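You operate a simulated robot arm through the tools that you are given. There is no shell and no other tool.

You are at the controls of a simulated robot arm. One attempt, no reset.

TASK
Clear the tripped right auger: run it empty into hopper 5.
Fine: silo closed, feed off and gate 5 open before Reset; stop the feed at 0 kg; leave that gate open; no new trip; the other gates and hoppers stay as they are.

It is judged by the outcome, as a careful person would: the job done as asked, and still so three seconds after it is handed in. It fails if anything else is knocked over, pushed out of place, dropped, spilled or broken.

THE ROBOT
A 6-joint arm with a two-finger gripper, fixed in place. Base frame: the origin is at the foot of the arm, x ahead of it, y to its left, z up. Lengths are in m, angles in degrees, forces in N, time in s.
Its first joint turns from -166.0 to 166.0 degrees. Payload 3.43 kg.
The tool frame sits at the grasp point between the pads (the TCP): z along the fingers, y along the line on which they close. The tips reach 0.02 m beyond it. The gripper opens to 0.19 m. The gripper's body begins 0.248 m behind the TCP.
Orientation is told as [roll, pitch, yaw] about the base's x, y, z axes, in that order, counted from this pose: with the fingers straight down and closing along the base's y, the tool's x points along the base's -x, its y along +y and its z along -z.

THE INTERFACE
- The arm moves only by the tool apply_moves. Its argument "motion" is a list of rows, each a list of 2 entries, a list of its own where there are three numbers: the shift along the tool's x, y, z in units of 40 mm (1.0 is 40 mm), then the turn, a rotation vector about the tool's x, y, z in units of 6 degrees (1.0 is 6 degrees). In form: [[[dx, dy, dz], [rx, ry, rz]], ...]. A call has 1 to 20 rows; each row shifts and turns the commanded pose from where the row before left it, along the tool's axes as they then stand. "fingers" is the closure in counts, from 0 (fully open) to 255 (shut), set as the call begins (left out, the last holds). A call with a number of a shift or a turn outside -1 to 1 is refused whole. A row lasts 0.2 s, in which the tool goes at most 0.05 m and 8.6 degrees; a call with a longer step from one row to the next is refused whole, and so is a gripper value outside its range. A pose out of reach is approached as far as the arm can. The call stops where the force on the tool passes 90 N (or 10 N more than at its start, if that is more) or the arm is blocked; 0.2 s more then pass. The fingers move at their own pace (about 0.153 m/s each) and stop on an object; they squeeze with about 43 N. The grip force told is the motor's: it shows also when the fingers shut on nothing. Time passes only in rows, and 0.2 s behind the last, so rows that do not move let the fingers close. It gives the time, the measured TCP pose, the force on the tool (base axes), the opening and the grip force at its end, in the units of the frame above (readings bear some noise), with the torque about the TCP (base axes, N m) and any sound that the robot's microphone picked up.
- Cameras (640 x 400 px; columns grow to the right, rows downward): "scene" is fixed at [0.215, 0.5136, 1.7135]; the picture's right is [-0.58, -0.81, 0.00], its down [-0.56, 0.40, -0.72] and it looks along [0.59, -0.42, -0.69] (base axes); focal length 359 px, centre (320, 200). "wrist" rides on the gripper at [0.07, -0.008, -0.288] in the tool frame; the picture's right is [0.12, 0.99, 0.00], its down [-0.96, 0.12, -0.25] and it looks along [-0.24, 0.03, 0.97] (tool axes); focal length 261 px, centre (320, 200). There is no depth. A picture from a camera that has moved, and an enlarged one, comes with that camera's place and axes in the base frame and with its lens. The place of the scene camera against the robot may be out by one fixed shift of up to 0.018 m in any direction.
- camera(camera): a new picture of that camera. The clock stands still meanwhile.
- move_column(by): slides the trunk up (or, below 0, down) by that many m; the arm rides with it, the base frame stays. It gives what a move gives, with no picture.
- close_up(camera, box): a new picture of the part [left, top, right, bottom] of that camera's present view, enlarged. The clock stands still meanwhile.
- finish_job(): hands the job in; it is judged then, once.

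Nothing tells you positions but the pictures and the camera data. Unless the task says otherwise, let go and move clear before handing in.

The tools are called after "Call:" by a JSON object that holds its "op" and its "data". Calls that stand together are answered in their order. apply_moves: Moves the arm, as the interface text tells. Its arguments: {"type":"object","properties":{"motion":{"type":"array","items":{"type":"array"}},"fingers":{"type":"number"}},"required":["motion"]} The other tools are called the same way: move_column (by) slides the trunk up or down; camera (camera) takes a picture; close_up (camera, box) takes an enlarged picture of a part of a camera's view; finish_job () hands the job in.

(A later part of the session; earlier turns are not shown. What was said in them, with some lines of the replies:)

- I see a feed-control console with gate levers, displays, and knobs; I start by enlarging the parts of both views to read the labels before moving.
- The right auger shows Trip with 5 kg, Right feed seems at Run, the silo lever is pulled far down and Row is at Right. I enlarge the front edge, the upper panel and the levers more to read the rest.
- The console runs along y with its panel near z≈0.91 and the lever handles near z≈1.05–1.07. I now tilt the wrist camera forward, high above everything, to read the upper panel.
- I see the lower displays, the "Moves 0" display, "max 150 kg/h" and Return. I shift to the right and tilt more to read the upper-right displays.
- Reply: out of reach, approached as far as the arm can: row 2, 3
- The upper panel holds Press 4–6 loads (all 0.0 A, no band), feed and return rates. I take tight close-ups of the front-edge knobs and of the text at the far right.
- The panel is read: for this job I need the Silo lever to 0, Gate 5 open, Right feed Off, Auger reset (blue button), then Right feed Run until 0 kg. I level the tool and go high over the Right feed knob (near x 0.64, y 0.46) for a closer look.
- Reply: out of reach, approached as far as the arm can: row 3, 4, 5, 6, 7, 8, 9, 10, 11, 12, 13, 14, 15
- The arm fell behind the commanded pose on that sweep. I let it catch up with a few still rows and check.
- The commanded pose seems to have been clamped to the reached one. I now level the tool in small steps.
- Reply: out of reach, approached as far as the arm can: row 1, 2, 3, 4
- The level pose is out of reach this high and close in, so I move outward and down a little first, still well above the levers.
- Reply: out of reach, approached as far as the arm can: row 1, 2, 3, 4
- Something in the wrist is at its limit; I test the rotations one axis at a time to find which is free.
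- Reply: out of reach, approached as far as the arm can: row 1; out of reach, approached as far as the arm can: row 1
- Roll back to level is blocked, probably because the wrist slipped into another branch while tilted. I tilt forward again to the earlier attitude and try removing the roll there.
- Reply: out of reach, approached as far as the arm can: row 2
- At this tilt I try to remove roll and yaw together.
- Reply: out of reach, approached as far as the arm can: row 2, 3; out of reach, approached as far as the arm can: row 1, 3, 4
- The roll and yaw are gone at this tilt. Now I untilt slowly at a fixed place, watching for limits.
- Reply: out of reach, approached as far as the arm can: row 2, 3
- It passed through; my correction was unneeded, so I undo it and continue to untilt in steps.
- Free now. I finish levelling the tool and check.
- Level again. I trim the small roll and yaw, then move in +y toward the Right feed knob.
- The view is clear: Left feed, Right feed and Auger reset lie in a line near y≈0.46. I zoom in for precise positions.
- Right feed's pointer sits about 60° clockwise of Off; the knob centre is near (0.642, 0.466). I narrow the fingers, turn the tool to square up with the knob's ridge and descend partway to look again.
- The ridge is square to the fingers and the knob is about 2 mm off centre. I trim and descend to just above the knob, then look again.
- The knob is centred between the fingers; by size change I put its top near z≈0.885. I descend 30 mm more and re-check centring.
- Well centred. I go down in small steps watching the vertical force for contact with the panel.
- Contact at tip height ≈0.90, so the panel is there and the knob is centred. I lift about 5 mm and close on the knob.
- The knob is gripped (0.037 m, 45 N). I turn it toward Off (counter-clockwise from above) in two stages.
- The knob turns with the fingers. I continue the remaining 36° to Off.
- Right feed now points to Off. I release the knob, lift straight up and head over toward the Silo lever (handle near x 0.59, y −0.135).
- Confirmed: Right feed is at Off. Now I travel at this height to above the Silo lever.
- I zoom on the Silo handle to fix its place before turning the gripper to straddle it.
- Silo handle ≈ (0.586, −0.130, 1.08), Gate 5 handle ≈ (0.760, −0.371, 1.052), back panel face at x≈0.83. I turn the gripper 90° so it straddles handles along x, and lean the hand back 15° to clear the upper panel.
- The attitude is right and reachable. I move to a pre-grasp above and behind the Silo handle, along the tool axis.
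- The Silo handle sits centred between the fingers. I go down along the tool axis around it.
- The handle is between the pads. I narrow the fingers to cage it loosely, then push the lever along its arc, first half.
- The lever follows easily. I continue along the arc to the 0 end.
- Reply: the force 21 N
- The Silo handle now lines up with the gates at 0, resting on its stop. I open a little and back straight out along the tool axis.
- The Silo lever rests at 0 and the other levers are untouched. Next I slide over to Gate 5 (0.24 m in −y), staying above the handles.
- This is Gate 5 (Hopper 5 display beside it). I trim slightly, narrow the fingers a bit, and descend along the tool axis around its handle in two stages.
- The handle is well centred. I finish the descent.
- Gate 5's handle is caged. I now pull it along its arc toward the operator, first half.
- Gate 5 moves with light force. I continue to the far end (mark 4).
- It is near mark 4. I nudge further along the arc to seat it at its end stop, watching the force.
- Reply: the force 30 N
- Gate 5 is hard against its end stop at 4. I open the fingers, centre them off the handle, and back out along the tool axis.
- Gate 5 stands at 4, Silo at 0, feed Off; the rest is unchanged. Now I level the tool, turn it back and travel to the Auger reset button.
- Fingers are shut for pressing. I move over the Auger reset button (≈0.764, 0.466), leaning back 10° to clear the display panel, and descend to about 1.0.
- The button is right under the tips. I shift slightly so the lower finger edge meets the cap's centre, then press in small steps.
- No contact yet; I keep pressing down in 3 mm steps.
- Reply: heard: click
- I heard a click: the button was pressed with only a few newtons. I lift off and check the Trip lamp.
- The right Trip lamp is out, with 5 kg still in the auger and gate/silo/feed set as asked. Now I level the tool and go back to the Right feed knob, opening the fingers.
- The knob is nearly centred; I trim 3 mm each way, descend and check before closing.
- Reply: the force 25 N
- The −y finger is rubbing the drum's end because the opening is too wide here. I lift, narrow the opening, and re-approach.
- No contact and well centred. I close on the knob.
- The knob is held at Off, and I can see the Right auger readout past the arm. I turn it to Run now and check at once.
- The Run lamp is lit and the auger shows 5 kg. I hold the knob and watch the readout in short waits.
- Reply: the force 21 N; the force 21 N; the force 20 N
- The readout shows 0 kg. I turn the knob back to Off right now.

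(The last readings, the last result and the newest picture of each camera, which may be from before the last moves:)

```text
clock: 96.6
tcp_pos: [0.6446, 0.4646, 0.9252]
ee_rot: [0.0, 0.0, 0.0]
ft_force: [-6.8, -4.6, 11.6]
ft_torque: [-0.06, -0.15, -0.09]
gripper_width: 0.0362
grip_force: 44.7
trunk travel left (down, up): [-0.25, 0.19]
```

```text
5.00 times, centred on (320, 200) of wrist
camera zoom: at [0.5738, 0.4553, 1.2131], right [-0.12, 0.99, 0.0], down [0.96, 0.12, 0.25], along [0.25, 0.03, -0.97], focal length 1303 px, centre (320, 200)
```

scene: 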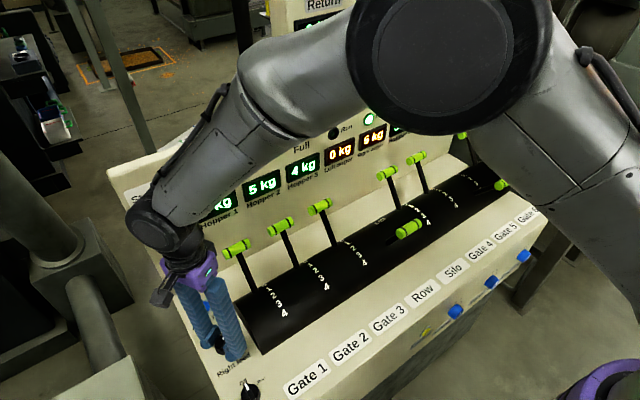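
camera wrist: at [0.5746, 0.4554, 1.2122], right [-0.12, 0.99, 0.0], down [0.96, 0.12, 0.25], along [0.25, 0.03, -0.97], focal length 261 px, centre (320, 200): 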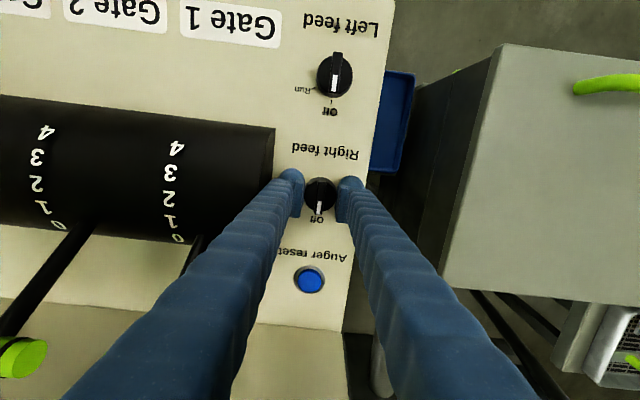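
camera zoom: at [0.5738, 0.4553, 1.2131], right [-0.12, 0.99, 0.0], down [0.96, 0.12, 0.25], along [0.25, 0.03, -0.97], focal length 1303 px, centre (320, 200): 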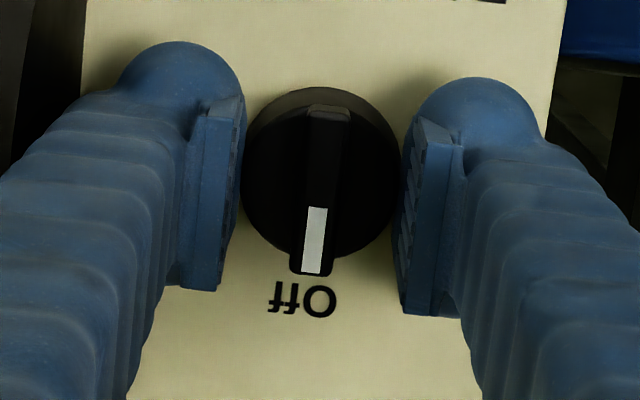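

The feed is Off, the Run lamp out, 0 kg. I release the knob (modest opening to miss the drum) and lift straight up.

Call:
{"op": "apply_moves", "data": {"motion": [[[0, 0, 0], [0, 0, 0]], [[0, 0, 0], [0, 0, 0]], [[0, 0, -0.5], [0, 0, 0]], [[0, 0, -1], [0, 0, 0]], [[0, 0, -1], [0, 0, 0]], [[0, 0, -1], [0, 0, 0]], [[0, 0, -1], [0, 0, 0]], [[0, 0, -1], [0, 0, 0]], [[0, 0, -1], [0, 0, 0]], [[0, 0, -1], [0, 0, 0]], [[0, 0, -1], [0, 0, 0]]], "fingers": 182}}

Call:
{"op": "camera", "data": {"camera": "scene"}}

Call:
{"op": "close_up", "data": {"camera": "scene", "box": [290, 50, 500, 190]}}

Call:
{"op": "camera", "data": {"camera": "wrist"}}

```text
clock: 99.0
tcp_pos: [0.6471, 0.4663, 1.2643]
ee_rot: [-0.1, 0.1, 0.1]
ft_force: [0.0, -0.7, 0.8]
ft_torque: [0.03, -0.02, -0.05]
gripper_width: 0.0544
grip_force: 0.2
trunk travel left (down, up): [-0.25, 0.19]
```

```text
taken
```

scene: 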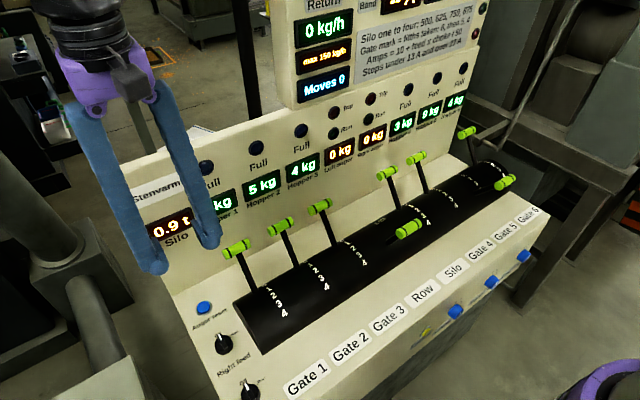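

```text
2.86 times, centred on (395, 120) of scene
camera zoom: at [0.215, 0.5136, 1.7135], right [-0.58, -0.81, 0.0], down [-0.56, 0.4, -0.72], along [0.59, -0.42, -0.69], focal length 1026 px, centre (106, 429)
```

zoom: 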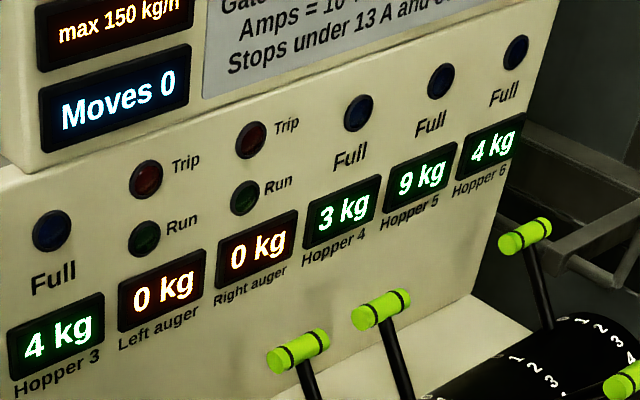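

```text
taken
camera wrist: at [0.5758, 0.4569, 1.5522], right [-0.12, 0.99, 0.0], down [0.96, 0.12, 0.25], along [0.25, 0.03, -0.97], focal length 261 px, centre (320, 200)
```

wrist: 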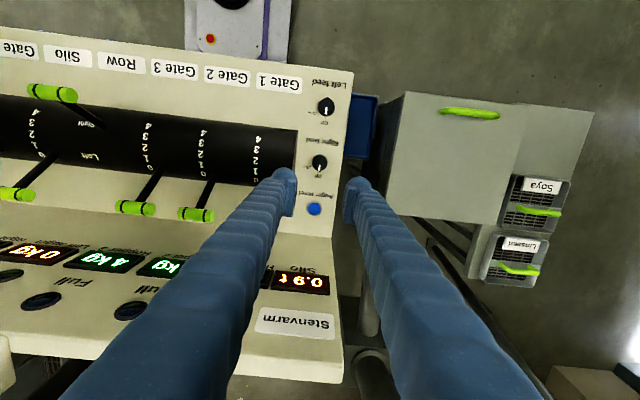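

Hopper 5 rose to 9 kg, the right auger is at 0 kg with no trip, and other hoppers look unchanged. I move clear and verify the knobs and all the levers and readouts once more.

Call:
{"op": "apply_moves", "data": {"motion": [[[0, 0, -0.5], [0, 0, 0]], [[0.5, -0.5, -0.3], [0, 0, 0]], [[0.5, -0.5, 0], [0, 0, 0]], [[0, 0, 0], [0, 0, 0]]]}}

Call:
{"op": "close_up", "data": {"camera": "scene", "box": [120, 150, 330, 290]}}

Call:
{"op": "close_up", "data": {"camera": "scene", "box": [190, 290, 270, 400]}}

Call:
{"op": "close_up", "data": {"camera": "scene", "box": [340, 100, 560, 260]}}

Call:
{"op": "camera", "data": {"camera": "wrist"}}

```text
clock: 100.0
tcp_pos: [0.6066, 0.4264, 1.2962]
ee_rot: [-0.1, 0.0, 0.0]
ft_force: [-0.5, 0.9, -0.1]
ft_torque: [0.01, 0.01, -0.01]
gripper_width: 0.0543
grip_force: 0.0
trunk travel left (down, up): [-0.25, 0.19]
```

```text
2.86 times, centred on (225, 220) of scene
camera zoom: at [0.215, 0.5136, 1.7135], right [-0.58, -0.81, 0.0], down [-0.56, 0.4, -0.72], along [0.59, -0.42, -0.69], focal length 1026 px, centre (591, 143)
```

zoom: 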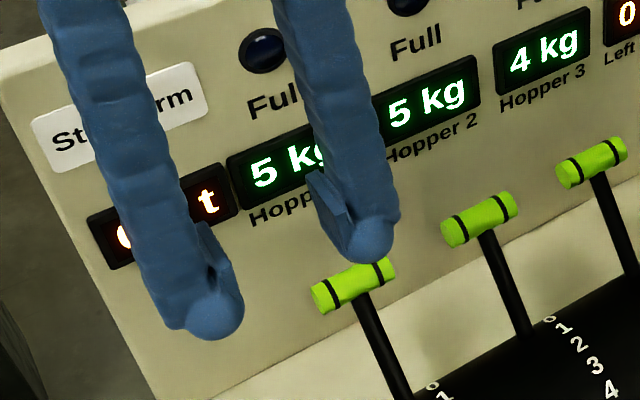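

```text
3.64 times, centred on (230, 345) of scene
camera zoom: at [0.215, 0.5136, 1.7135], right [-0.58, -0.81, 0.0], down [-0.56, 0.4, -0.72], along [0.59, -0.42, -0.69], focal length 1305 px, centre (647, -327)
```

zoom: 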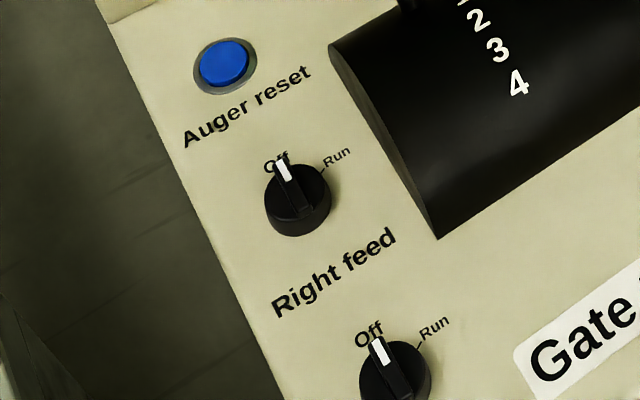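

```text
2.50 times, centred on (450, 180) of scene
camera zoom: at [0.215, 0.5136, 1.7135], right [-0.58, -0.81, 0.0], down [-0.56, 0.4, -0.72], along [0.59, -0.42, -0.69], focal length 897 px, centre (-5, 250)
```

zoom: 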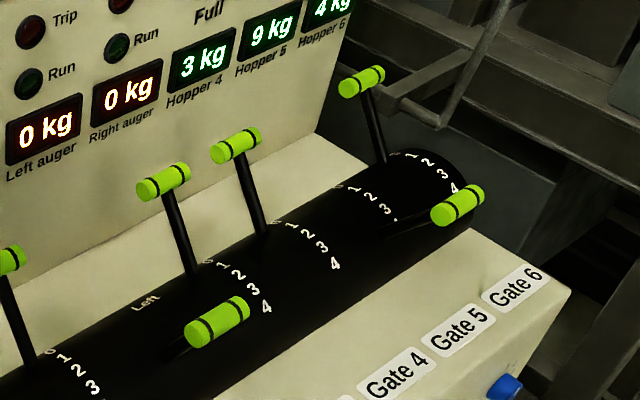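

```text
taken
camera wrist: at [0.5358, 0.4174, 1.583], right [-0.12, 0.99, 0.0], down [0.96, 0.12, 0.25], along [0.25, 0.03, -0.97], focal length 261 px, centre (320, 200)
```

wrist: 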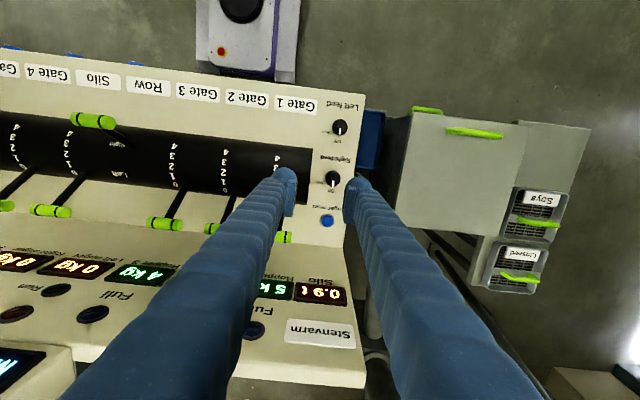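

The final state is as asked. The right auger is at 0 kg with no trip, Right feed is Off, Silo is at 0 and Gate 5 is open at 4. Hopper 5 reads 9 kg and the other gates and hoppers are unchanged. The arm is clear, so I hand in.

Call:
{"op": "finish_job", "data": {}}

```text
The job is handed in.
```

The right auger is cleared. Its readout shows 0 kg, the Trip lamp is out, and hopper 5 went from 4 kg to 9 kg.

- **Before Reset:** I turned Right feed to Off, moved the Silo lever from 3 to 0, and opened Gate 5 to 4. Then I pressed Auger reset and the Trip lamp went out.
- **Emptying:** I ran Right feed until the readout first showed 0 kg, then turned it back to Off. The display shows whole kilograms, so a small residue below its resolution is possible.
- **Left as is:** Gate 5 stays open at 4. The other gates, the Row lever, Left feed and the other hopper weights read the same as at the start.

While lining up on the knob the second time, one finger rubbed the end of the lever drum with about 18 N of side force. I backed off and narrowed the fingers. Nothing moved, and the later pictures show no change there.
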